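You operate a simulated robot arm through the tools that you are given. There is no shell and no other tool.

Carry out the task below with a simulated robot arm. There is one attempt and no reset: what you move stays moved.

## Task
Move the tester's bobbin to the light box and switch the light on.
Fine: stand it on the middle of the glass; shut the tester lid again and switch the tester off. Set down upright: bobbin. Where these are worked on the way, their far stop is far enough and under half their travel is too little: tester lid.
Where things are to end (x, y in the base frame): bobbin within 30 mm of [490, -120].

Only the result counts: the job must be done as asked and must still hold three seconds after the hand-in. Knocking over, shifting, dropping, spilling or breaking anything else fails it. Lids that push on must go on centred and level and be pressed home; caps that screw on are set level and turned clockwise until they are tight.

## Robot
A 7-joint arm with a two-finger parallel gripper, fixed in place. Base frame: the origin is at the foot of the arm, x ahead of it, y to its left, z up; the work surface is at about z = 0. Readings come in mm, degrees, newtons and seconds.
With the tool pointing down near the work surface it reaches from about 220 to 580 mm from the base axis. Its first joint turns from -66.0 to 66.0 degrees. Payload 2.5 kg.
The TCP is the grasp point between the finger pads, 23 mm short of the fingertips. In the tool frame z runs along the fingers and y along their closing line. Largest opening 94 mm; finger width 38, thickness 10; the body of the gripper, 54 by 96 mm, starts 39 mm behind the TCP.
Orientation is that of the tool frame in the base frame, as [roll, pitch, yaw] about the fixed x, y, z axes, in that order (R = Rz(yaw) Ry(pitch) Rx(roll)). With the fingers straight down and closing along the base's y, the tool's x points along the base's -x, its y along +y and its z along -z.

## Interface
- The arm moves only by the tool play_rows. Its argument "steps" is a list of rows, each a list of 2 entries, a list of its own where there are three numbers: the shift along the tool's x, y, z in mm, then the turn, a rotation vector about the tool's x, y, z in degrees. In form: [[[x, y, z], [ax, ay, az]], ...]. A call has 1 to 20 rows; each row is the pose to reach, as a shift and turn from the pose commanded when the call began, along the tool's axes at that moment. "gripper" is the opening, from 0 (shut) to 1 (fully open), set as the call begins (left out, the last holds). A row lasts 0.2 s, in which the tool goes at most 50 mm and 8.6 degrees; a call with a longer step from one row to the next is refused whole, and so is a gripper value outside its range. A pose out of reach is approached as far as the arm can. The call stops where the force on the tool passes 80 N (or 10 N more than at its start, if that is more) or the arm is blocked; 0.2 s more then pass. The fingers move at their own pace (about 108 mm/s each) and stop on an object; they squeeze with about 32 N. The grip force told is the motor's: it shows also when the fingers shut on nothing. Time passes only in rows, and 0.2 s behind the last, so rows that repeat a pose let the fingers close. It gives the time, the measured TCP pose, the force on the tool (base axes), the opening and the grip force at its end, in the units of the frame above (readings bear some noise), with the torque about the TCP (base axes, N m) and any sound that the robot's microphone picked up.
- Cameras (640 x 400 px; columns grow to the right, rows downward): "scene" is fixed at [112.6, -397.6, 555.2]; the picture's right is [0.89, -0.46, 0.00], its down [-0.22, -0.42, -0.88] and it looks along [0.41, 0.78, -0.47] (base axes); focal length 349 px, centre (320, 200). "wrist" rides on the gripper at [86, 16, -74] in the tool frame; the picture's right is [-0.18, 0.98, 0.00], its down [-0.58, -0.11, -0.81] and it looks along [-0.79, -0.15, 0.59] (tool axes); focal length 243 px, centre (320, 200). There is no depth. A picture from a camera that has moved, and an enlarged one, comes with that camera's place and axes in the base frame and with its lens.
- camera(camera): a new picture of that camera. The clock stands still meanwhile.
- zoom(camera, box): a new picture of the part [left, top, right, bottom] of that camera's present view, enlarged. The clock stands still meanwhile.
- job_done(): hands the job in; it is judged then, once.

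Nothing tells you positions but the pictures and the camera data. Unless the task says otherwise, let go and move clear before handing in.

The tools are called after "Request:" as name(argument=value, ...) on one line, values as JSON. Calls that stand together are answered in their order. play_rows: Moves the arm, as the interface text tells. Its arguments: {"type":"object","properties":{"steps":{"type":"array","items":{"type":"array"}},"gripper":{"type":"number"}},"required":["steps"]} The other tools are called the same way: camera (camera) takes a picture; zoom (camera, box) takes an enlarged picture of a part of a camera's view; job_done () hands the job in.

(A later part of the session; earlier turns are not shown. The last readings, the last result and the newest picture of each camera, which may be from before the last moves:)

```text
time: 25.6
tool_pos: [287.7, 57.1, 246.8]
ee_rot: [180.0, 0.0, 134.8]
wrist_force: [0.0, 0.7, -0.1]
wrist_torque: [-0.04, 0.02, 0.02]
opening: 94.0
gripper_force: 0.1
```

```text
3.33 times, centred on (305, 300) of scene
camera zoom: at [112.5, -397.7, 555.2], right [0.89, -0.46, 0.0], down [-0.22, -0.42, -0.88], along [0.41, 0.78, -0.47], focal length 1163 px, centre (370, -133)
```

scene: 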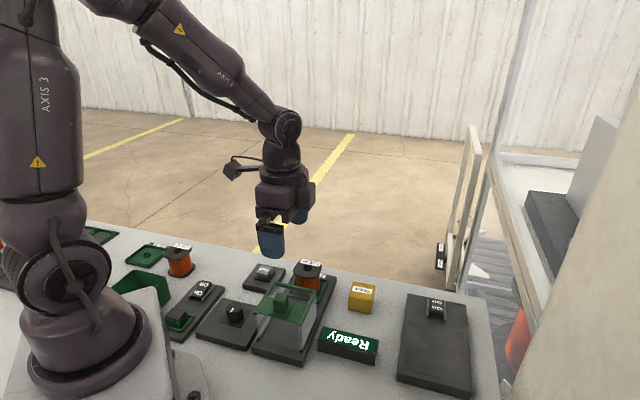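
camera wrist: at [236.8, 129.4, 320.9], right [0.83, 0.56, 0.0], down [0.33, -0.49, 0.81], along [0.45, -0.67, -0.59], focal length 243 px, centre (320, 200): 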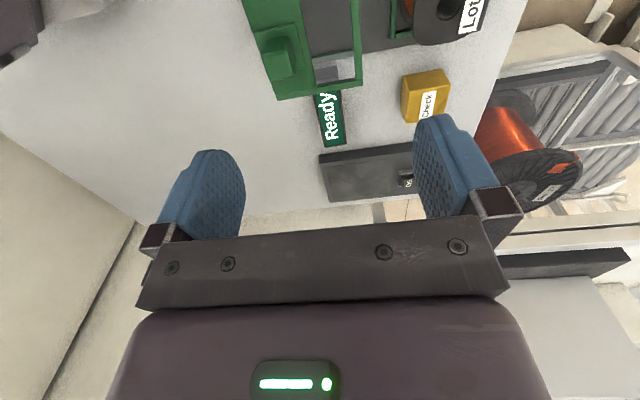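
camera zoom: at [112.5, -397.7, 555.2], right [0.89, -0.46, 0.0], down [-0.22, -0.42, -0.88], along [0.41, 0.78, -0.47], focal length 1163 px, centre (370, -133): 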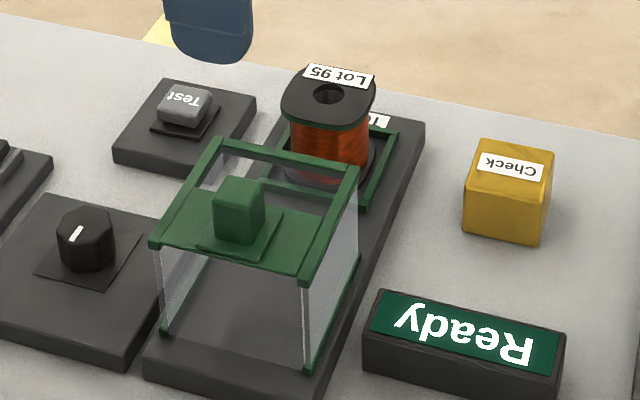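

Request:
zoom(camera="scene", box=[280, 245, 345, 310])

Request:
zoom(camera="wrist", box=[360, 0, 510, 70])

```text
6.15 times, centred on (312, 278) of scene
camera zoom: at [112.5, -397.7, 555.2], right [0.89, -0.46, 0.0], down [-0.22, -0.42, -0.88], along [0.41, 0.78, -0.47], focal length 2146 px, centre (366, -277)
```

zoom: 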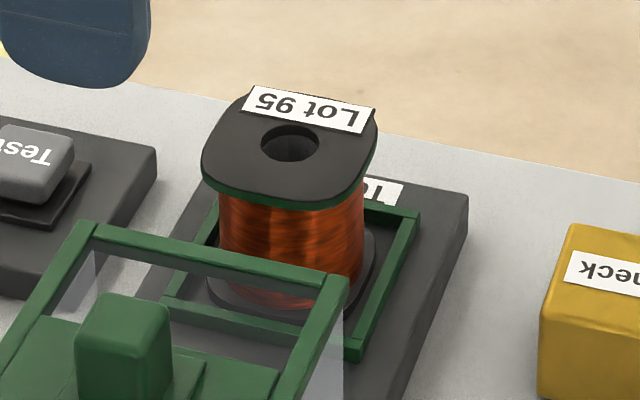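

```text
4.27 times, centred on (435, 35) of wrist
camera zoom: at [236.8, 129.4, 320.9], right [0.83, 0.56, 0.0], down [0.33, -0.49, 0.81], along [0.45, -0.67, -0.59], focal length 1035 px, centre (-171, 904)
```

zoom: 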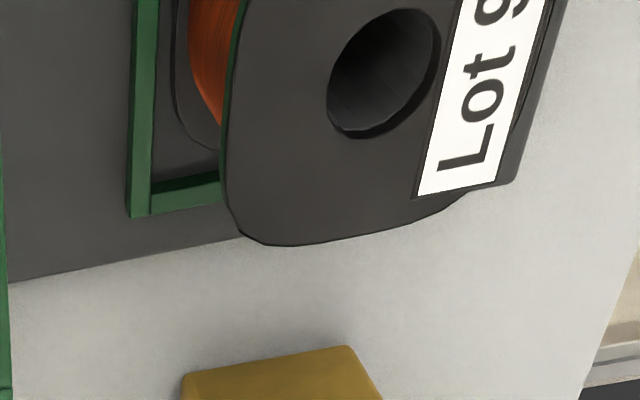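

The bobbin's centre is about (360, 134) and its top is near z = 78. It has a rounded-square flange sitting in a low nest, with a label tab at the back. I'm turning the tool 90° so the fingers close across the sides, and moving above it.

Request:
play_rows(steps=[[[0.3, 9.7, 6.9], [0, 0, -8.2]], [[0.6, 19.4, 13.8], [0, 0, -16.4]], [[0.9, 29, 20.7], [0, 0, -24.5]], [[1.2, 38.7, 27.6], [0, 0, -32.7]], [[1.5, 48.4, 34.5], [0, 0, -40.9]], [[1.8, 58.1, 41.5], [0, 0, -49.1]], [[2.1, 67.8, 48.4], [0, 0, -57.3]], [[2.4, 77.5, 55.3], [0, 0, -65.4]], [[2.7, 87.1, 62.2], [0, 0, -73.6]], [[3, 96.8, 69.1], [0, 0, -81.8]], [[3.3, 106.5, 76], [0, 0, -90]]], gripper=1)

Request:
camera(camera="wrist")

Request:
camera(camera="scene")

```text
time: 28.0
tool_pos: [360.3, 135.2, 168.7]
ee_rot: [180.0, 0.0, -135.1]
wrist_force: [-0.1, 0.3, -1.1]
wrist_torque: [-0.01, 0.04, 0.02]
opening: 93.8
gripper_force: 0.1
```

```text
taken
camera wrist: at [287.7, 84.2, 243.6], right [-0.56, 0.83, 0.0], down [0.49, 0.33, 0.81], along [0.67, 0.45, -0.59], focal length 243 px, centre (320, 200)
```

wrist: 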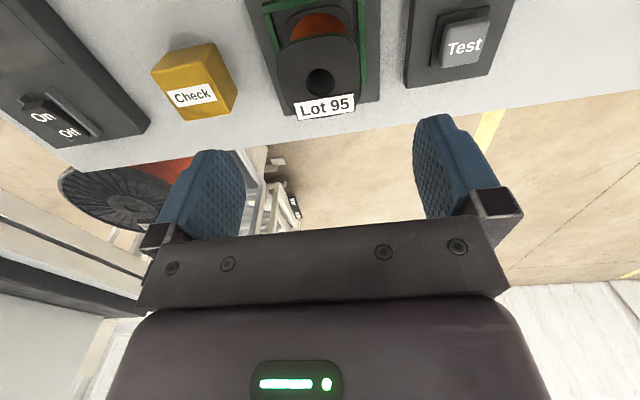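

```text
taken
```

scene: 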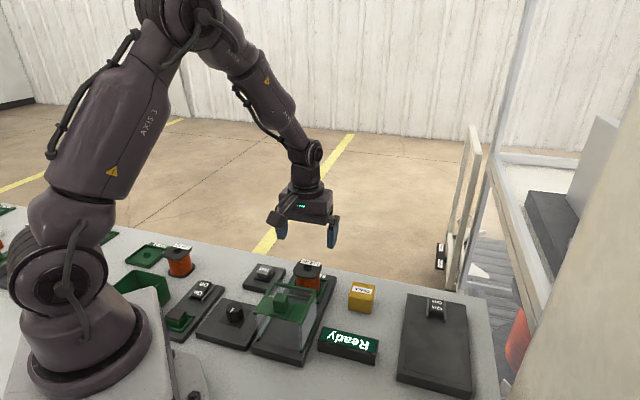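

Request:
zoom(camera="wrist", box=[230, 0, 410, 130])

Request:
zoom(camera="wrist", box=[0, 0, 160, 160])

```text
3.08 times, centred on (320, 65) of wrist
camera zoom: at [287.7, 84.2, 243.6], right [-0.56, 0.83, 0.0], down [0.49, 0.33, 0.81], along [0.67, 0.45, -0.59], focal length 746 px, centre (320, 615)
```

zoom: 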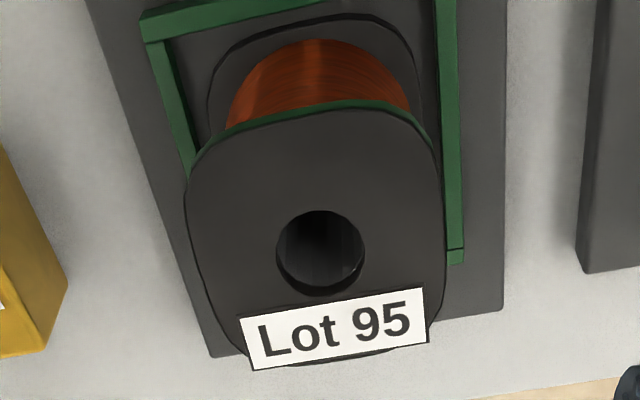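

```text
2.50 times, centred on (80, 80) of wrist
camera zoom: at [287.7, 84.2, 243.6], right [-0.56, 0.83, 0.0], down [0.49, 0.33, 0.81], along [0.67, 0.45, -0.59], focal length 606 px, centre (920, 500)
```

zoom: 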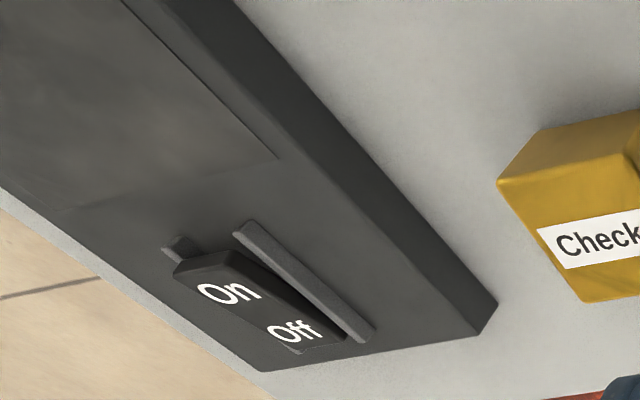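

The tool is centred on the bobbin's bore. I'm descending straight down with the fingers open to grip height, keeping the tips above the nest bars.

Request:
play_rows(steps=[[[1.2, 0, 30], [0, 0, 0]], [[1.2, 0, 60], [0, 0, 0]], [[1.2, 0, 85], [0, 0, 0]], [[1.2, 0, 100], [0, 0, 0]], [[1.2, 0, 105], [0, 0, 0]]])

Request:
zoom(camera="scene", box=[260, 230, 360, 310])

Request:
camera(camera="wrist")

```text
time: 29.2
tool_pos: [359.7, 133.6, 63.1]
ee_rot: [-180.0, -0.1, -135.2]
wrist_force: [0.7, -0.6, -0.4]
wrist_torque: [-0.01, 0.0, -0.01]
opening: 93.8
gripper_force: 0.1
```

```text
5.00 times, centred on (310, 270) of scene
camera zoom: at [112.6, -397.6, 555.2], right [0.89, -0.46, 0.0], down [-0.22, -0.42, -0.88], along [0.41, 0.78, -0.47], focal length 1744 px, centre (370, -150)
```

zoom: 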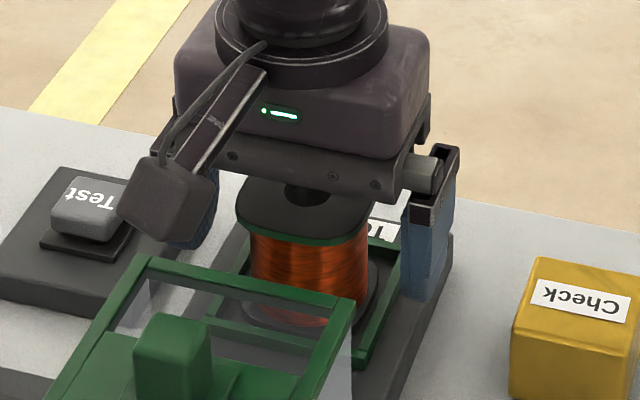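

```text
taken
camera wrist: at [285.9, 83.0, 138.9], right [-0.56, 0.83, 0.0], down [0.49, 0.33, 0.81], along [0.67, 0.45, -0.59], focal length 243 px, centre (320, 200)
```

wrist: 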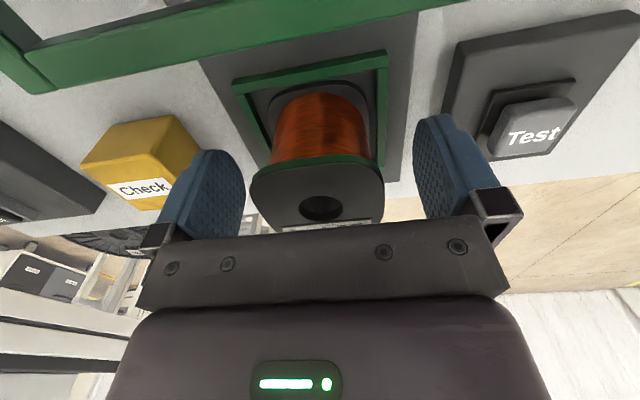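

The bobbin sits between the fingers, so I'm closing the grip.

Request:
play_rows(steps=[[[0, 0, 0], [0, 0, 0]], [[0, 0, 0], [0, 0, 0]], [[0, 0, 0], [0, 0, 0]], [[0, 0, 0], [0, 0, 0]]], gripper=0)

Request:
zoom(camera="scene", box=[260, 230, 360, 310])

Request:
zoom(camera="wrist", box=[200, 60, 440, 240])

```text
time: 30.2
tool_pos: [358.6, 133.2, 64.6]
ee_rot: [179.9, 0.0, -135.3]
wrist_force: [0.5, -1.2, -0.5]
wrist_torque: [-0.02, 0.01, 0.02]
opening: 55.5
gripper_force: 32.5
```

```text
5.00 times, centred on (310, 270) of scene
camera zoom: at [112.6, -397.6, 555.2], right [0.89, -0.46, 0.0], down [-0.22, -0.42, -0.88], along [0.41, 0.78, -0.47], focal length 1744 px, centre (370, -150)
```

zoom: 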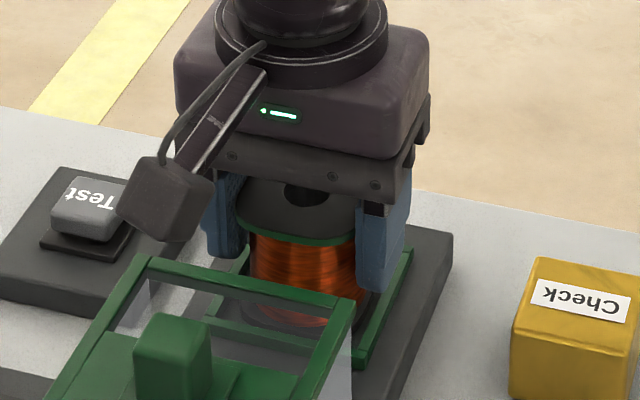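

```text
2.22 times, centred on (320, 150) of wrist
camera zoom: at [285.8, 83.0, 139.0], right [-0.56, 0.83, 0.0], down [0.49, 0.33, 0.81], along [0.67, 0.45, -0.59], focal length 539 px, centre (320, 311)
```

zoom: 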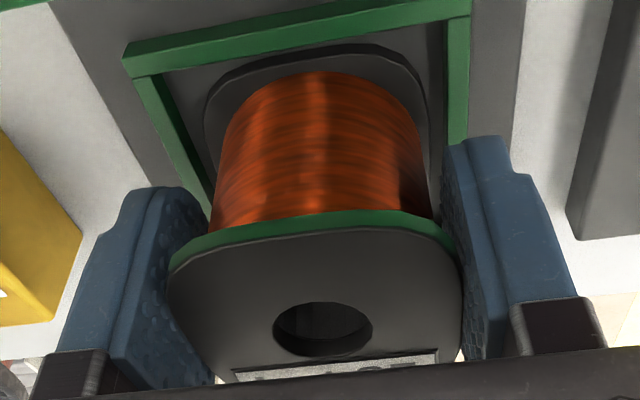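

It is gripped at 55.5 mm. I'm lifting it straight up.

Request:
play_rows(steps=[[[0, 0, -3], [0, 0, 0]], [[0, 0, -8], [0, 0, 0]], [[0, 0, -20], [0, 0, 0]], [[0, 0, -40], [0, 0, 0]], [[0, 0, -70], [0, 0, 0]], [[0, 0, -100], [0, 0, 0]], [[0, 0, -100], [0, 0, 0]]])

Request:
zoom(camera="scene", box=[240, 170, 400, 310])

```text
time: 31.8
tool_pos: [358.7, 133.0, 163.0]
ee_rot: [-180.0, 0.0, -135.1]
wrist_force: [0.3, 0.3, -3.3]
wrist_torque: [-0.02, 0.01, -0.03]
opening: 55.8
gripper_force: 31.8
```

```text
2.86 times, centred on (320, 240) of scene
camera zoom: at [112.6, -397.6, 555.2], right [0.89, -0.46, 0.0], down [-0.22, -0.42, -0.88], along [0.41, 0.78, -0.47], focal length 996 px, centre (320, 86)
```

zoom: 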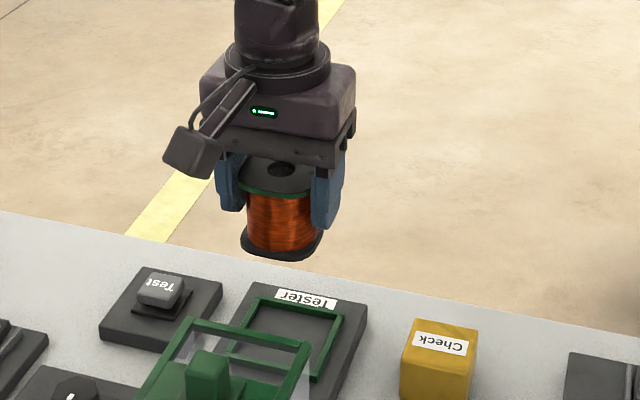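

The bobbin is held upright and weighs about 3 N; the empty nest and the "Tester" label are now visible. I'm carrying it at this height to above the middle of the glass.

Request:
play_rows(steps=[[[5, -16, 0], [0, 0, 0]], [[14, -45, 0], [0, 0, 0]], [[24, -77, 0], [0, 0, 0]], [[35, -111, 0], [0, 0, 0]], [[46, -146, 0], [0, 0, 0]], [[57, -181, 0], [0, 0, 0]], [[68, -215, 0], [0, 0, 0]], [[77, -244, 0], [0, 0, 0]], [[83, -263, 0], [0, 0, 0]], [[85.7, -272, 0], [0, 0, 0]], [[85.7, -272, 0], [0, 0, 0]]])

Request:
camera(camera="scene")

Request:
camera(camera="wrist")

```text
time: 34.2
tool_pos: [490.4, -119.7, 165.7]
ee_rot: [180.0, 0.0, -135.1]
wrist_force: [0.7, 0.4, -3.4]
wrist_torque: [0.01, 0.02, 0.0]
opening: 55.6
gripper_force: 31.7
```

```text
taken
```

scene: 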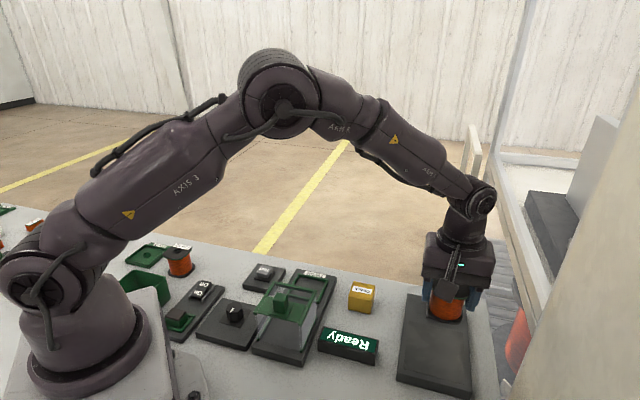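

```text
taken
camera wrist: at [417.1, -169.6, 239.8], right [-0.56, 0.83, 0.0], down [0.49, 0.33, 0.81], along [0.67, 0.45, -0.59], focal length 243 px, centre (320, 200)
```

wrist: 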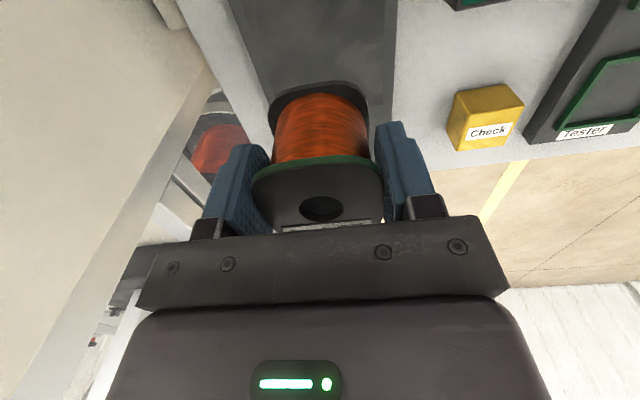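

It is over the middle of the glass. I'm lowering to just above the surface.

Request:
play_rows(steps=[[[0, 0, 25], [0, 0, 0]], [[0, 0, 50], [0, 0, 0]], [[0, 0, 70], [0, 0, 0]], [[0, 0, 85], [0, 0, 0]], [[0, 0, 90], [0, 0, 0]]])

Request:
zoom(camera="scene", box=[380, 250, 500, 400])

```text
time: 35.4
tool_pos: [489.5, -119.6, 74.9]
ee_rot: [-180.0, 0.1, -135.3]
wrist_force: [0.5, -0.1, -3.2]
wrist_torque: [-0.03, 0.0, 0.0]
opening: 55.5
gripper_force: 31.9
```

```text
2.67 times, centred on (440, 325) of scene
camera zoom: at [112.6, -397.6, 555.1], right [0.89, -0.46, 0.0], down [-0.22, -0.42, -0.88], along [0.41, 0.78, -0.47], focal length 930 px, centre (0, -133)
```

zoom: 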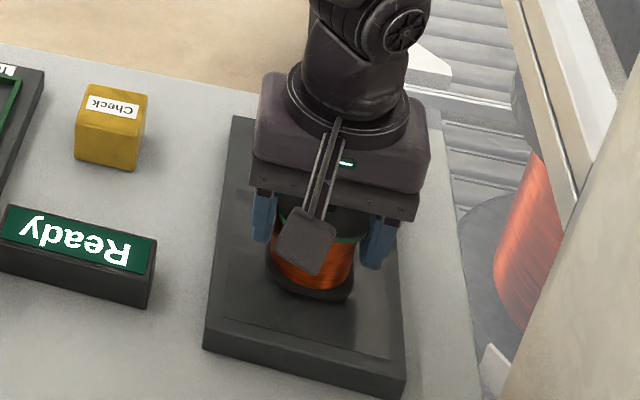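

Request:
play_rows(steps=[[[0, 0, 1.5], [0, 0, 0]], [[0, 0, 3], [0, 0, 0]], [[0, 0, 4.5], [0, 0, 0]], [[0, 0, 6], [0, 0, 0]]])

```text
time: 36.4
tool_pos: [488.2, -119.7, 67.8]
ee_rot: [180.0, 0.1, -135.1]
wrist_force: [-0.3, 0.0, -2.9]
wrist_torque: [-0.03, 0.02, 0.02]
opening: 55.7
gripper_force: 31.8
```

Request:
play_rows(steps=[[[0, 0, 1], [0, 0, 0]], [[0, 0, 2], [0, 0, 0]]])

Request:
zoom(camera="scene", box=[400, 290, 480, 390])

```text
time: 37.0
tool_pos: [489.3, -119.3, 68.8]
ee_rot: [-179.9, 0.1, -135.2]
wrist_force: [-8.5, 0.4, 19.3]
wrist_torque: [-0.07, 0.38, -0.06]
opening: 55.8
gripper_force: 32.3
```

```text
4.00 times, centred on (440, 340) of scene
camera zoom: at [112.5, -397.6, 555.2], right [0.89, -0.46, 0.0], down [-0.22, -0.42, -0.88], along [0.41, 0.78, -0.47], focal length 1395 px, centre (-160, -360)
```

zoom: 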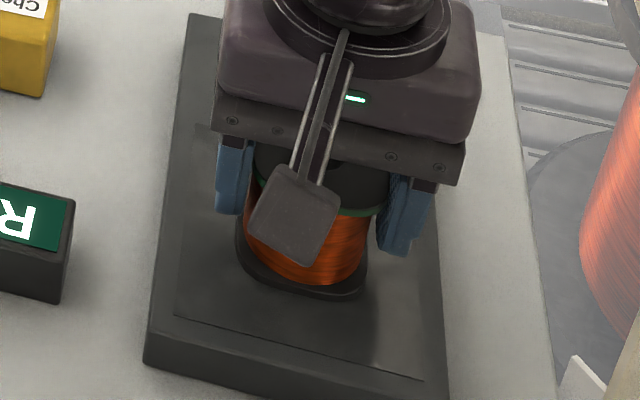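

It is touching the glass with about 22 N of load. I'm easing up a fraction and releasing.

Request:
play_rows(steps=[[[0, 0, -0.4], [0, 0, 0]], [[0, 0, -0.4], [0, 0, 0]]])

Request:
play_rows(steps=[[[0, 0, 0], [0, 0, 0]], [[0, 0, 0], [0, 0, 0]], [[0, 0, 0], [0, 0, 0]]], gripper=1)

Request:
zoom(camera="scene", box=[400, 290, 480, 390])

Request:
camera(camera="wrist")

```text
time: 37.6
tool_pos: [489.6, -119.0, 68.9]
ee_rot: [-179.9, 0.2, -135.1]
wrist_force: [-8.1, 0.7, 24.1]
wrist_torque: [-0.05, 0.09, -0.03]
opening: 55.6
gripper_force: 31.9
```

```text
time: 38.4
tool_pos: [488.3, -119.1, 65.8]
ee_rot: [-179.9, -0.1, -135.2]
wrist_force: [0.4, 0.2, -0.1]
wrist_torque: [-0.01, 0.01, -0.02]
opening: 94.0
gripper_force: 0.0
```

```text
4.00 times, centred on (440, 340) of scene
camera zoom: at [112.6, -397.6, 555.2], right [0.89, -0.46, 0.0], down [-0.22, -0.42, -0.88], along [0.41, 0.78, -0.47], focal length 1395 px, centre (-160, -360)
```

zoom: 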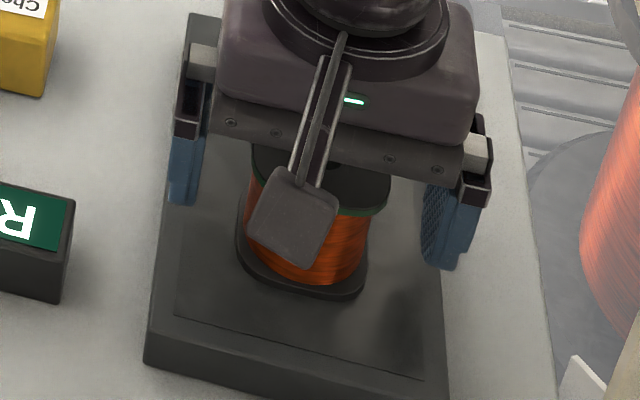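

```text
taken
camera wrist: at [415.7, -169.3, 141.6], right [-0.56, 0.83, 0.0], down [0.49, 0.33, 0.81], along [0.67, 0.45, -0.59], focal length 243 px, centre (320, 200)
```

wrist: 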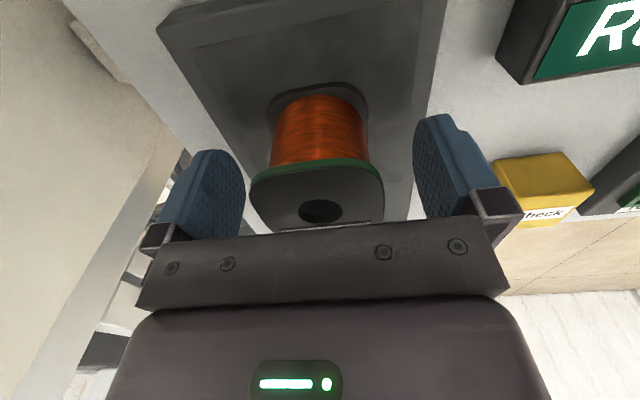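

The bobbin stands upright and free. I'm rising straight up to clear it, then checking its position and the light box switch.

Request:
play_rows(steps=[[[0, 0, -10], [0, 0, 0]], [[0, 0, -40], [0, 0, 0]], [[0, 0, -80], [0, 0, 0]], [[0, 0, -120], [0, 0, 0]], [[20, 0, -140], [0, 0, 0]], [[50, 0, -150], [0, 0, 0]]])

Request:
camera(camera="wrist")

Request:
zoom(camera="scene", box=[390, 270, 490, 400])

Request:
zoom(camera="wrist", box=[220, 0, 440, 160])

```text
time: 39.8
tool_pos: [453.4, -154.8, 215.9]
ee_rot: [-180.0, 0.0, -135.2]
wrist_force: [0.4, 0.2, 0.1]
wrist_torque: [-0.01, 0.0, 0.04]
opening: 94.1
gripper_force: 0.0
```

```text
taken
camera wrist: at [381.7, -204.6, 291.5], right [-0.56, 0.83, 0.0], down [0.49, 0.33, 0.81], along [0.67, 0.45, -0.59], focal length 243 px, centre (320, 200)
```

wrist: 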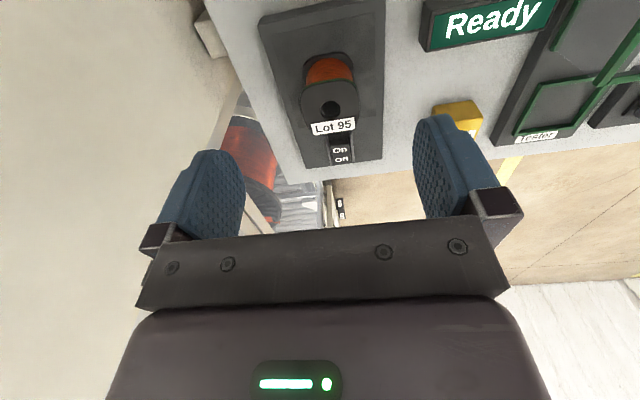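

```text
3.08 times, centred on (440, 335) of scene
camera zoom: at [112.6, -397.6, 555.2], right [0.89, -0.46, 0.0], down [-0.22, -0.42, -0.88], along [0.41, 0.78, -0.47], focal length 1073 px, centre (-49, -215)
```

zoom: 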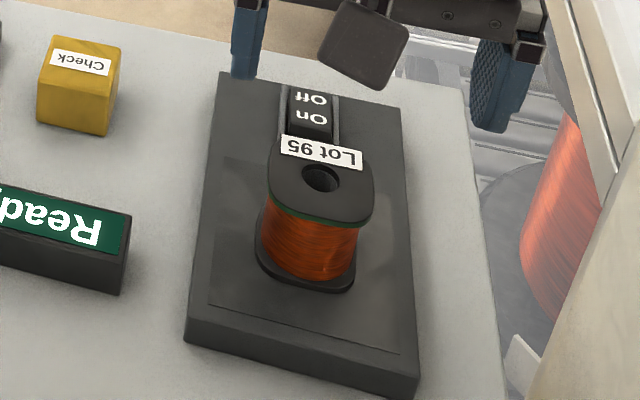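

```text
2.50 times, centred on (330, 80) of wrist
camera zoom: at [381.7, -204.6, 291.5], right [-0.56, 0.83, 0.0], down [0.49, 0.33, 0.81], along [0.67, 0.45, -0.59], focal length 606 px, centre (295, 500)
```

zoom: 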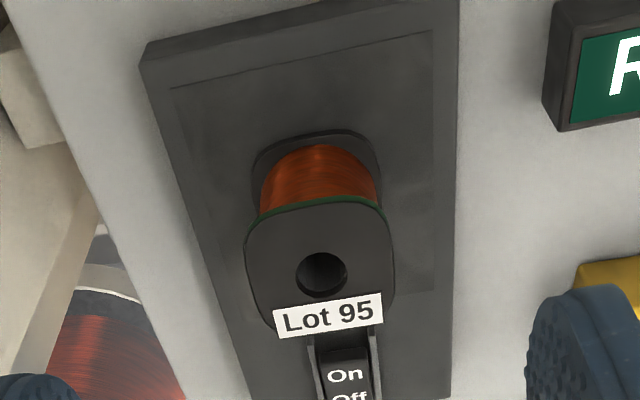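

The bobbin stands at about (491, -117) on the middle of the glass. Its switch is near (563, -44) with the On end facing the bobbin. I'm closing the fingers and moving above the On end to check alignment between the guard rails.

Request:
play_rows(steps=[[[-34, 0.3, 0], [0, 0, 0]], [[-68, 0.5, 0], [0, 0, 0]], [[-102, 0.8, 20], [0, 0, 0]], [[-134, 1, 50], [0, 0, 0]], [[-134, 1, 66], [0, 0, 0]]], gripper=0)

Request:
camera(camera="wrist")

Request:
zoom(camera="scene", box=[390, 240, 490, 340])

```text
time: 41.0
tool_pos: [548.4, -57.0, 151.0]
ee_rot: [180.0, 0.0, -135.1]
wrist_force: [-1.1, 0.8, -0.1]
wrist_torque: [0.0, 0.0, 0.02]
opening: 0.0
gripper_force: 31.8
```

```text
taken
camera wrist: at [475.4, -108.0, 225.3], right [-0.56, 0.83, 0.0], down [0.49, 0.33, 0.81], along [0.67, 0.45, -0.59], focal length 243 px, centre (320, 200)
```

wrist: 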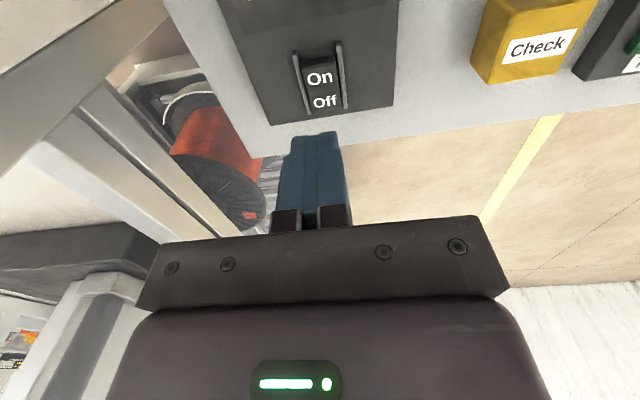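

```text
4.00 times, centred on (440, 290) of scene
camera zoom: at [112.6, -397.6, 555.2], right [0.89, -0.46, 0.0], down [-0.22, -0.42, -0.88], along [0.41, 0.78, -0.47], focal length 1395 px, centre (-160, -160)
```

zoom: 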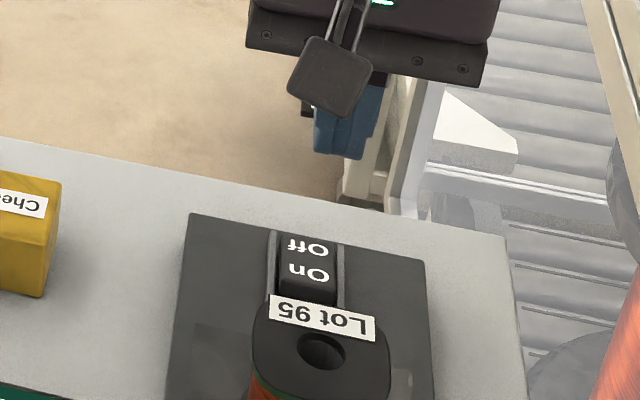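

Request:
zoom(camera="wrist", box=[270, 25, 370, 125])

```text
4.00 times, centred on (320, 75) of wrist
camera zoom: at [475.4, -108.0, 225.3], right [-0.56, 0.83, 0.0], down [0.49, 0.33, 0.81], along [0.67, 0.45, -0.59], focal length 970 px, centre (320, 700)
```

zoom: 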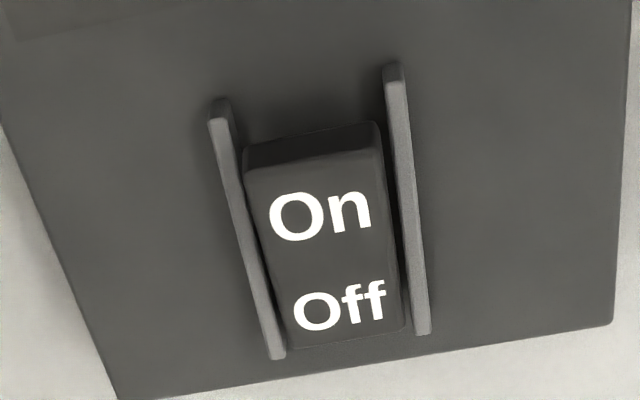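

The closed fingers are laterally centred on the rocker, within about 1 mm between the rails. I'm shifting 6 mm toward the bobbin so only the On end is pressed, then descending to just above it.

Request:
play_rows(steps=[[[6, -0.4, 25], [0, 0, 0]], [[6, -0.4, 50], [0, 0, 0]], [[6, -0.4, 68], [0, 0, 0]], [[6, -0.4, 75], [0, 0, 0]]])

Request:
zoom(camera="scene", box=[400, 260, 480, 340])

Request:
zoom(camera="wrist", box=[240, 80, 400, 220])

```text
time: 42.0
tool_pos: [544.9, -64.8, 76.3]
ee_rot: [180.0, 0.0, -135.2]
wrist_force: [0.0, 0.2, 0.4]
wrist_torque: [0.02, -0.01, 0.02]
opening: 0.0
gripper_force: 31.6
```

```text
5.00 times, centred on (440, 300) of scene
camera zoom: at [112.6, -397.6, 555.2], right [0.89, -0.46, 0.0], down [-0.22, -0.42, -0.88], along [0.41, 0.78, -0.47], focal length 1744 px, centre (-280, -300)
```

zoom: 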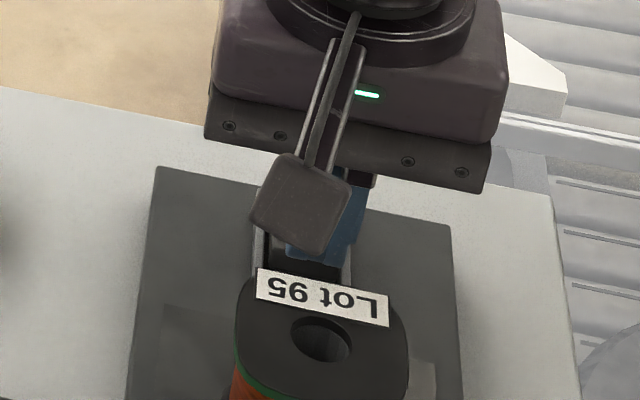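

```text
2.86 times, centred on (320, 150) of wrist
camera zoom: at [472.3, -114.4, 150.1], right [-0.56, 0.83, 0.0], down [0.49, 0.33, 0.81], along [0.67, 0.45, -0.59], focal length 693 px, centre (320, 343)
```

zoom: 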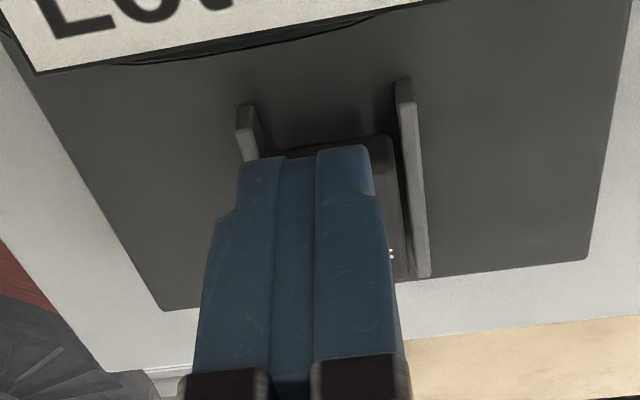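

The rails now measure about 2 mm to one side of the fingers, so I'm shifting across by 1.8 mm. Then I'll lower in small steps until contact.

Request:
play_rows(steps=[[[0, 1.8, 0], [0, 0, 0]], [[0, 1.8, 2], [0, 0, 0]], [[0, 1.8, 4], [0, 0, 0]], [[0, 1.8, 5], [0, 0, 0]]])

Request:
zoom(camera="wrist", box=[240, 80, 400, 220])

```text
time: 43.0
tool_pos: [543.1, -64.0, 71.5]
ee_rot: [-180.0, 0.0, -135.2]
wrist_force: [-1.0, 0.2, -0.1]
wrist_torque: [0.01, 0.0, 0.01]
opening: 0.0
gripper_force: 32.0
```

```text
2.86 times, centred on (320, 150) of wrist
camera zoom: at [470.8, -113.3, 145.4], right [-0.56, 0.83, 0.0], down [0.49, 0.33, 0.81], along [0.67, 0.45, -0.59], focal length 693 px, centre (320, 343)
```

zoom: 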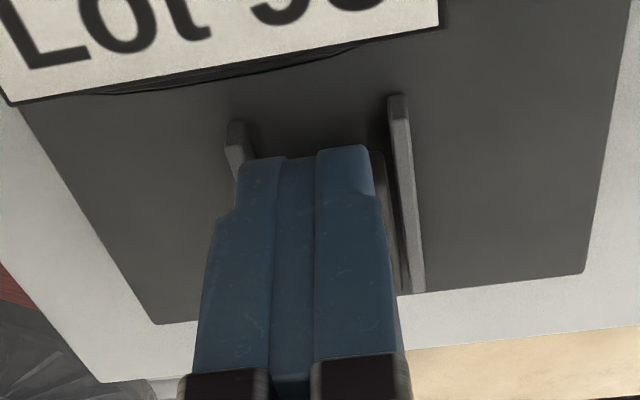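

Request:
play_rows(steps=[[[0, 0.4, 1], [0, 0, 0]], [[0, 0.4, 2], [0, 0, 0]], [[0, 0.4, 3], [0, 0, 0]], [[0, 0.4, 4], [0, 0, 0]]])

```text
time: 44.0
tool_pos: [543.7, -62.4, 65.7]
ee_rot: [179.9, 0.0, -135.2]
wrist_force: [-0.5, -0.5, 0.6]
wrist_torque: [-0.04, 0.0, 0.0]
opening: 0.1
gripper_force: 32.3
```

Request:
play_rows(steps=[[[0, 0, 1], [0, 0, 0]], [[0, 0, 2], [0, 0, 0]], [[0, 0, 3], [0, 0, 0]]])

Request:
zoom(camera="wrist", box=[240, 80, 400, 220])

```text
time: 44.8
tool_pos: [542.6, -63.3, 64.0]
ee_rot: [-180.0, 0.0, -135.3]
wrist_force: [0.0, 0.1, -0.3]
wrist_torque: [0.03, -0.01, 0.01]
opening: 0.1
gripper_force: 32.2
```

```text
2.86 times, centred on (320, 150) of wrist
camera zoom: at [469.5, -112.2, 138.0], right [-0.56, 0.83, 0.0], down [0.49, 0.33, 0.81], along [0.67, 0.45, -0.59], focal length 693 px, centre (320, 343)
```

zoom: 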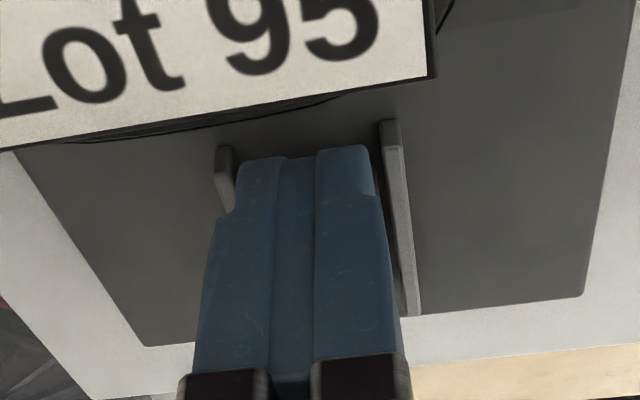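

There is no contact yet with the tips near z = 41, and the rails now read about 1.3 mm the other way. I'm trimming that and continuing down.

Request:
play_rows(steps=[[[0, -1, 0], [0, 0, 0]], [[0, -1, 1], [0, 0, 0]], [[0, -1, 2], [0, 0, 0]], [[0, -1, 3], [0, 0, 0]]])

```text
time: 45.8
tool_pos: [544.1, -64.7, 62.5]
ee_rot: [-179.9, 0.0, -135.1]
wrist_force: [-14.3, -3.3, 22.6]
wrist_torque: [0.25, 0.01, 0.14]
opening: 0.1
gripper_force: 31.6
```

Contact is made at about 23 N. I'm pressing on in small steps until it clicks.

Request:
play_rows(steps=[[[0, 0, 0.7], [0, 0, 0]], [[0, 0, 1.4], [0, 0, 0]], [[0, 0, 1.4], [0, 0, 0]]])

Request:
zoom(camera="scene", box=[390, 270, 490, 400])

Request:
zoom(camera="wrist", box=[240, 80, 400, 220])

```text
time: 46.6
tool_pos: [544.0, -64.2, 62.5]
ee_rot: [-179.8, 0.0, -135.2]
wrist_force: [-23.1, -7.1, 43.2]
wrist_torque: [0.38, -0.05, 0.31]
opening: 0.2
gripper_force: 32.2
```

```text
3.08 times, centred on (440, 335) of scene
camera zoom: at [112.3, -397.6, 555.3], right [0.89, -0.46, 0.0], down [-0.22, -0.42, -0.88], along [0.41, 0.78, -0.47], focal length 1073 px, centre (-49, -215)
```

zoom: 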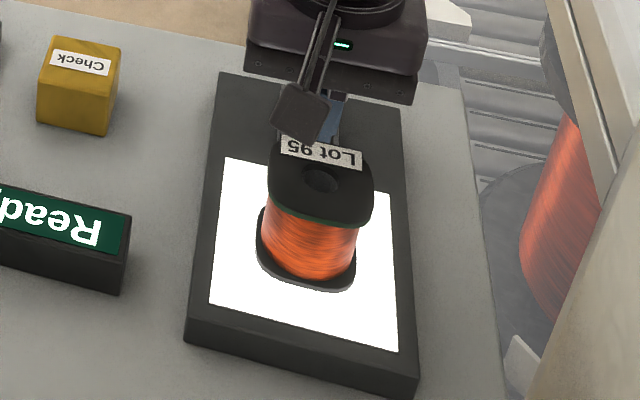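

```text
2.86 times, centred on (320, 150) of wrist
camera zoom: at [470.9, -113.5, 137.0], right [-0.56, 0.83, 0.0], down [0.49, 0.33, 0.81], along [0.67, 0.45, -0.59], focal length 693 px, centre (320, 343)
```

zoom: 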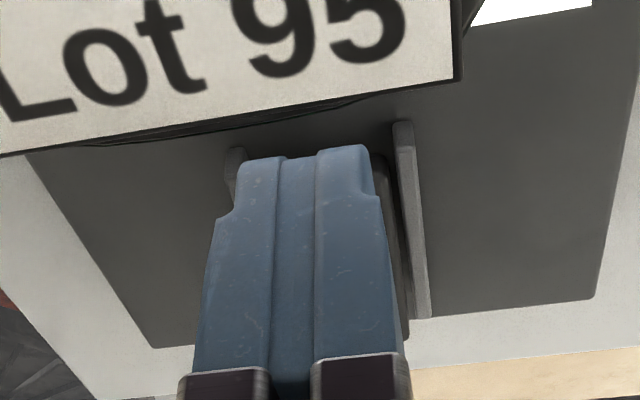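

The light is on. I'm withdrawing straight up.

Request:
play_rows(steps=[[[0, 0, -3], [0, 0, 0]], [[0, 0, -10], [0, 0, 0]], [[0, 0, -40], [0, 0, 0]], [[0, 0, -80], [0, 0, 0]], [[0, 0, -120], [0, 0, 0]], [[0, 0, -150], [0, 0, 0]]])

Request:
zoom(camera="scene", box=[390, 260, 490, 400])

Request:
camera(camera="scene")

```text
time: 48.0
tool_pos: [543.5, -64.3, 210.7]
ee_rot: [-180.0, 0.0, -135.2]
wrist_force: [-0.1, -0.2, 0.5]
wrist_torque: [0.01, -0.03, 0.01]
opening: 0.0
gripper_force: 31.8
```

```text
2.86 times, centred on (440, 330) of scene
camera zoom: at [112.6, -397.6, 555.2], right [0.89, -0.46, 0.0], down [-0.22, -0.42, -0.88], along [0.41, 0.78, -0.47], focal length 996 px, centre (-23, -171)
```

zoom: 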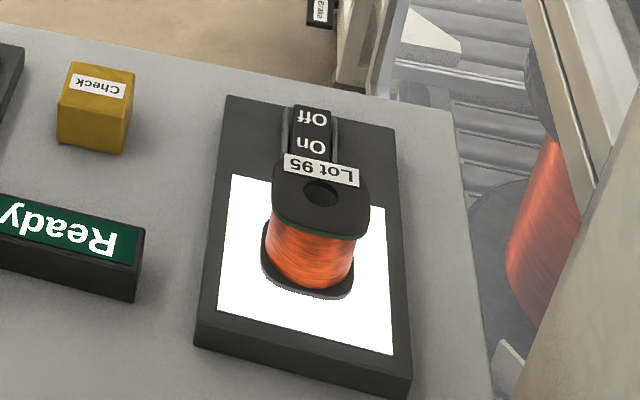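

```text
taken
```

scene: 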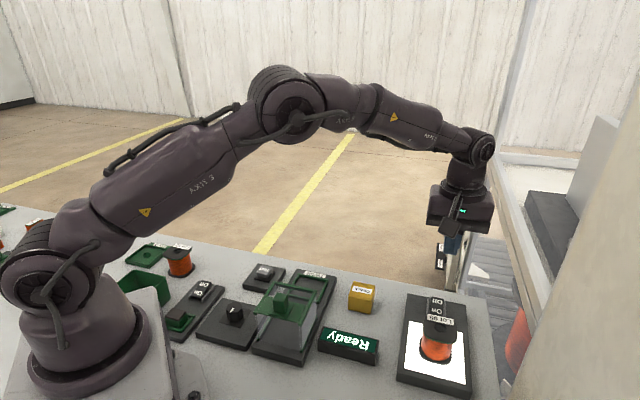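

The light stays on and the bobbin stands in the middle of the glass. Next I'm returning to above the hood's knob, near (262, 32), turning back to the fore-and-aft grip.

Request:
play_rows(steps=[[[11, 22.2, -1], [0, 0, 7.5]], [[22, 44.4, -2], [0, 0, 15]], [[33.1, 66.5, -3], [0, 0, 22.5]], [[44.1, 88.7, -4], [0, 0, 30]], [[55.1, 110.9, -5], [0, 0, 37.5]], [[66.1, 133.1, -5.5], [0, 0, 45]], [[77.2, 155.3, -5.5], [0, 0, 52.5]], [[88.2, 177.5, -5.5], [0, 0, 60]], [[99.2, 199.6, -5.5], [0, 0, 67.5]], [[110.2, 221.8, -5.5], [0, 0, 75]], [[121.3, 244, -5.5], [0, 0, 82.5]], [[132.3, 266.2, -5.5], [0, 0, 90]]], gripper=0.55)

Request:
camera(camera="wrist")

Request:
camera(camera="scene")

```text
time: 50.6
tool_pos: [262.7, 34.8, 212.7]
ee_rot: [179.9, 0.0, 134.8]
wrist_force: [0.2, -0.1, 0.0]
wrist_torque: [-0.01, -0.01, -0.04]
opening: 51.7
gripper_force: 0.2
```

```text
taken
camera wrist: at [213.0, 106.2, 287.9], right [0.83, 0.56, 0.0], down [0.33, -0.49, 0.81], along [0.45, -0.67, -0.59], focal length 243 px, centre (320, 200)
```

wrist: 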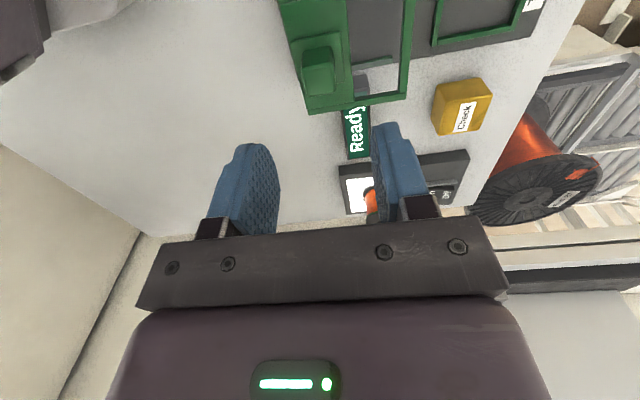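

```text
taken
```

scene: 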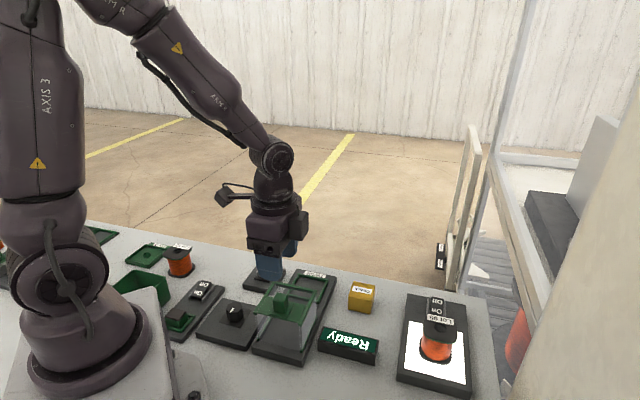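

Request:
zoom(camera="wrist", box=[260, 0, 420, 125])

```text
3.20 times, centred on (340, 62) of wrist
camera zoom: at [213.0, 106.2, 287.9], right [0.83, 0.56, 0.0], down [0.33, -0.49, 0.81], along [0.45, -0.67, -0.59], focal length 776 px, centre (256, 640)
```

zoom: 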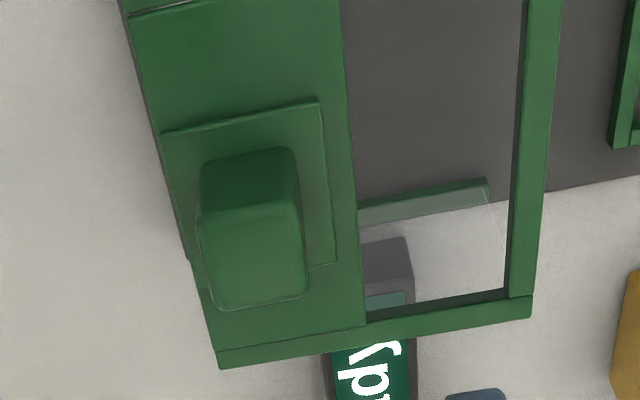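

The knob is exactly under the tool. I'm descending around it and closing the fingers.

Request:
play_rows(steps=[[[0, 0, 30], [0, 0, 0]], [[0, 0, 60], [0, 0, 0]], [[0, 0, 80], [0, 0, 0]], [[0, 0, 88], [0, 0, 0]], [[0, 0, 88], [0, 0, 0]]])

Request:
play_rows(steps=[[[0, 0, 0], [0, 0, 0]], [[0, 0, 0], [0, 0, 0]], [[0, 0, 0], [0, 0, 0]]], gripper=0)

Request:
zoom(camera="scene", box=[230, 240, 370, 370])

```text
time: 51.8
tool_pos: [261.9, 30.8, 126.1]
ee_rot: [-179.9, 0.0, 134.7]
wrist_force: [0.5, -0.6, -0.8]
wrist_torque: [0.01, -0.01, 0.0]
opening: 51.7
gripper_force: 0.1
```

```text
time: 52.6
tool_pos: [262.8, 33.8, 125.4]
ee_rot: [179.9, 0.1, 134.8]
wrist_force: [9.3, 6.0, -14.7]
wrist_torque: [-0.13, 0.38, 0.53]
opening: 21.5
gripper_force: 45.0
```

```text
3.08 times, centred on (300, 305) of scene
camera zoom: at [112.6, -397.6, 555.1], right [0.89, -0.46, 0.0], down [-0.22, -0.42, -0.88], along [0.41, 0.78, -0.47], focal length 1073 px, centre (382, -123)
```

zoom: 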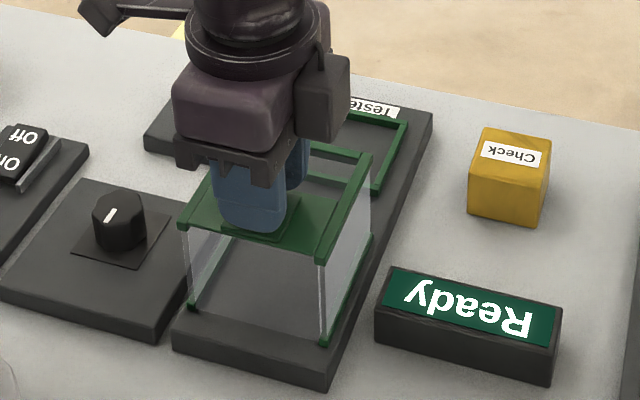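

The knob is gripped. I'm sliding the hood back toward shut in stages while watching the forces.

Request:
play_rows(steps=[[[0, 3, 0.3], [0, 0, 0]], [[0.1, 8, 0.3], [0, 0, 0]], [[0.1, 13, 0.3], [0, 0, 0]], [[0.2, 18, 0.3], [0, 0, 0]], [[0.2, 24, 0.3], [0, 0, 0]], [[0.3, 30, 0.3], [0, 0, 0]]])

```text
time: 54.0
tool_pos: [282.9, 52.8, 126.7]
ee_rot: [-179.9, 0.2, 134.8]
wrist_force: [9.9, -11.0, -27.3]
wrist_torque: [0.14, -0.28, 0.97]
opening: 22.0
gripper_force: 45.0
```

Request:
play_rows(steps=[[[-0.8, 2, 0.6], [0, 0, 0]], [[-0.8, 7, 0.6], [0, 0, 0]], [[-0.8, 12, 0.6], [0, 0, 0]], [[-0.8, 17, 0.6], [0, 0, 0]], [[-0.8, 22, 0.6], [0, 0, 0]], [[-0.8, 27, 0.6], [0, 0, 0]]])

```text
time: 55.4
tool_pos: [303.8, 72.6, 126.7]
ee_rot: [179.9, -0.2, 134.8]
wrist_force: [-6.0, 3.3, 11.3]
wrist_torque: [-0.76, -0.38, 0.6]
opening: 22.0
gripper_force: 44.6
```

Request:
play_rows(steps=[[[0.4, 5, -0.2], [0, 0, 0]], [[0.4, 10, -0.2], [0, 0, 0]], [[0.4, 15, -0.2], [0, 0, 0]], [[0.4, 20, -0.2], [0, 0, 0]], [[0.4, 25, -0.2], [0, 0, 0]], [[0.4, 30, -0.2], [0, 0, 0]]])

```text
time: 56.8
tool_pos: [324.6, 94.6, 125.8]
ee_rot: [180.0, 0.0, 134.9]
wrist_force: [-10.3, 7.2, 17.0]
wrist_torque: [-0.48, -0.41, 0.44]
opening: 21.6
gripper_force: 45.0
```

Request:
play_rows(steps=[[[0.8, 4, -0.4], [0, 0, 0]], [[0.8, 9, -0.4], [0, 0, 0]], [[0.8, 14, -0.4], [0, 0, 0]], [[0.8, 19, -0.4], [0, 0, 0]], [[0.8, 23, -0.4], [0, 0, 0]]])

Request:
zoom(camera="scene", box=[230, 240, 370, 370])

```text
time: 58.0
tool_pos: [339.2, 110.0, 125.9]
ee_rot: [180.0, 0.0, 134.8]
wrist_force: [-4.8, 1.2, 1.2]
wrist_torque: [0.37, 0.26, 0.84]
opening: 22.0
gripper_force: 44.5
```

```text
3.08 times, centred on (300, 305) of scene
camera zoom: at [112.6, -397.6, 555.1], right [0.89, -0.46, 0.0], down [-0.22, -0.42, -0.88], along [0.41, 0.78, -0.47], focal length 1073 px, centre (382, -123)
```

zoom: 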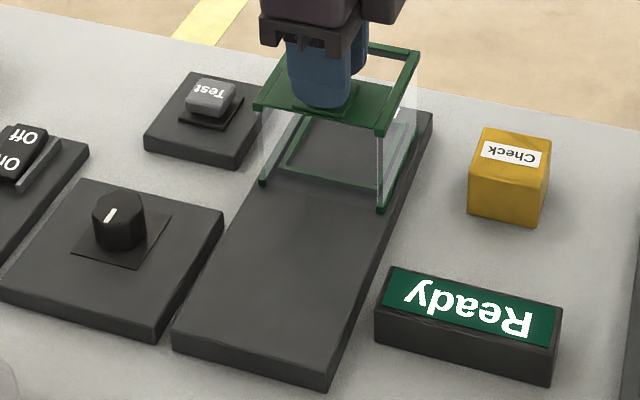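

It is nearly shut. I'm finishing in small steps up to the stop.

Request:
play_rows(steps=[[[0, 1.5, 0], [0, 0, 0]], [[0, 3, 0], [0, 0, 0]], [[0, 4.5, 0], [0, 0, 0]], [[0, 6, 0], [0, 0, 0]]])

```text
time: 59.0
tool_pos: [344.2, 112.5, 126.5]
ee_rot: [-180.0, 0.0, 134.8]
wrist_force: [-4.9, 1.8, -7.3]
wrist_torque: [-0.02, -0.7, 0.75]
opening: 22.0
gripper_force: 45.1
```

Request:
play_rows(steps=[[[0, 1, 0], [0, 0, 0]], [[0, 2, 0], [0, 0, 0]], [[0, 3, 0], [0, 0, 0]]])

```text
time: 59.8
tool_pos: [346.2, 113.5, 126.1]
ee_rot: [-179.5, -0.1, 134.8]
wrist_force: [-25.6, -17.6, 13.5]
wrist_torque: [-0.39, -0.8, 0.95]
opening: 21.9
gripper_force: 44.8
```

Request:
play_rows(steps=[[[0, 1, 0], [0, 0, 0]], [[0, 1.5, 0], [0, 0, 0]], [[0, 1.5, 0], [0, 0, 0]]])

Request:
play_rows(steps=[[[0, -1.5, 0], [0, 0, 0]], [[0, -3, 0], [0, 0, 0]], [[0, -3.3, 0], [0, 0, 0]]])

Request:
zoom(camera="scene", box=[270, 240, 350, 310])

```text
time: 60.6
tool_pos: [344.3, 113.2, 126.7]
ee_rot: [-179.1, -0.2, 134.7]
wrist_force: [-28.1, -37.6, 30.9]
wrist_torque: [0.15, 0.07, 1.02]
opening: 22.3
gripper_force: 44.1
```

```text
time: 61.4
tool_pos: [343.2, 114.2, 126.2]
ee_rot: [-179.9, -0.1, 134.8]
wrist_force: [-11.0, -24.9, 7.4]
wrist_torque: [0.43, 0.3, 0.88]
opening: 21.9
gripper_force: 44.4
```

```text
5.71 times, centred on (310, 275) of scene
camera zoom: at [112.6, -397.6, 555.1], right [0.89, -0.46, 0.0], down [-0.22, -0.42, -0.88], along [0.41, 0.78, -0.47], focal length 1993 px, centre (377, -229)
```

zoom: 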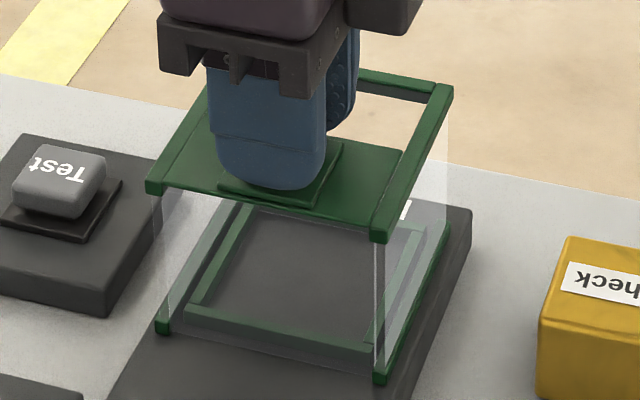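

The hood corners match the original picture exactly, so the lid is shut at its stop. I'm releasing and rising.

Request:
play_rows(steps=[[[0, 0, 0], [0, 0, 0]], [[0, 0, 0], [0, 0, 0]], [[0, 0, 0], [0, 0, 0]]], gripper=0.55)

Request:
play_rows(steps=[[[0, 0, -20], [0, 0, 0]], [[0, 0, -60], [0, 0, 0]], [[0, 0, -100], [0, 0, 0]]])

Request:
zoom(camera="scene", box=[270, 240, 350, 310])

```text
time: 62.2
tool_pos: [345.0, 115.4, 126.3]
ee_rot: [-179.9, 0.1, 134.8]
wrist_force: [0.2, 0.2, 0.3]
wrist_torque: [0.01, 0.0, 0.02]
opening: 51.6
gripper_force: 0.0
```

```text
time: 63.0
tool_pos: [346.1, 116.1, 227.4]
ee_rot: [180.0, 0.0, 134.8]
wrist_force: [-0.4, 0.1, 0.0]
wrist_torque: [0.0, 0.01, 0.01]
opening: 51.7
gripper_force: 0.0
```

```text
5.71 times, centred on (310, 275) of scene
camera zoom: at [112.6, -397.6, 555.2], right [0.89, -0.46, 0.0], down [-0.22, -0.42, -0.88], along [0.41, 0.78, -0.47], focal length 1993 px, centre (377, -229)
```

zoom: 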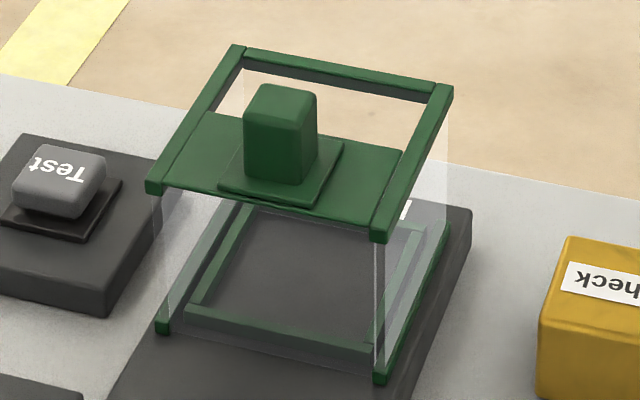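

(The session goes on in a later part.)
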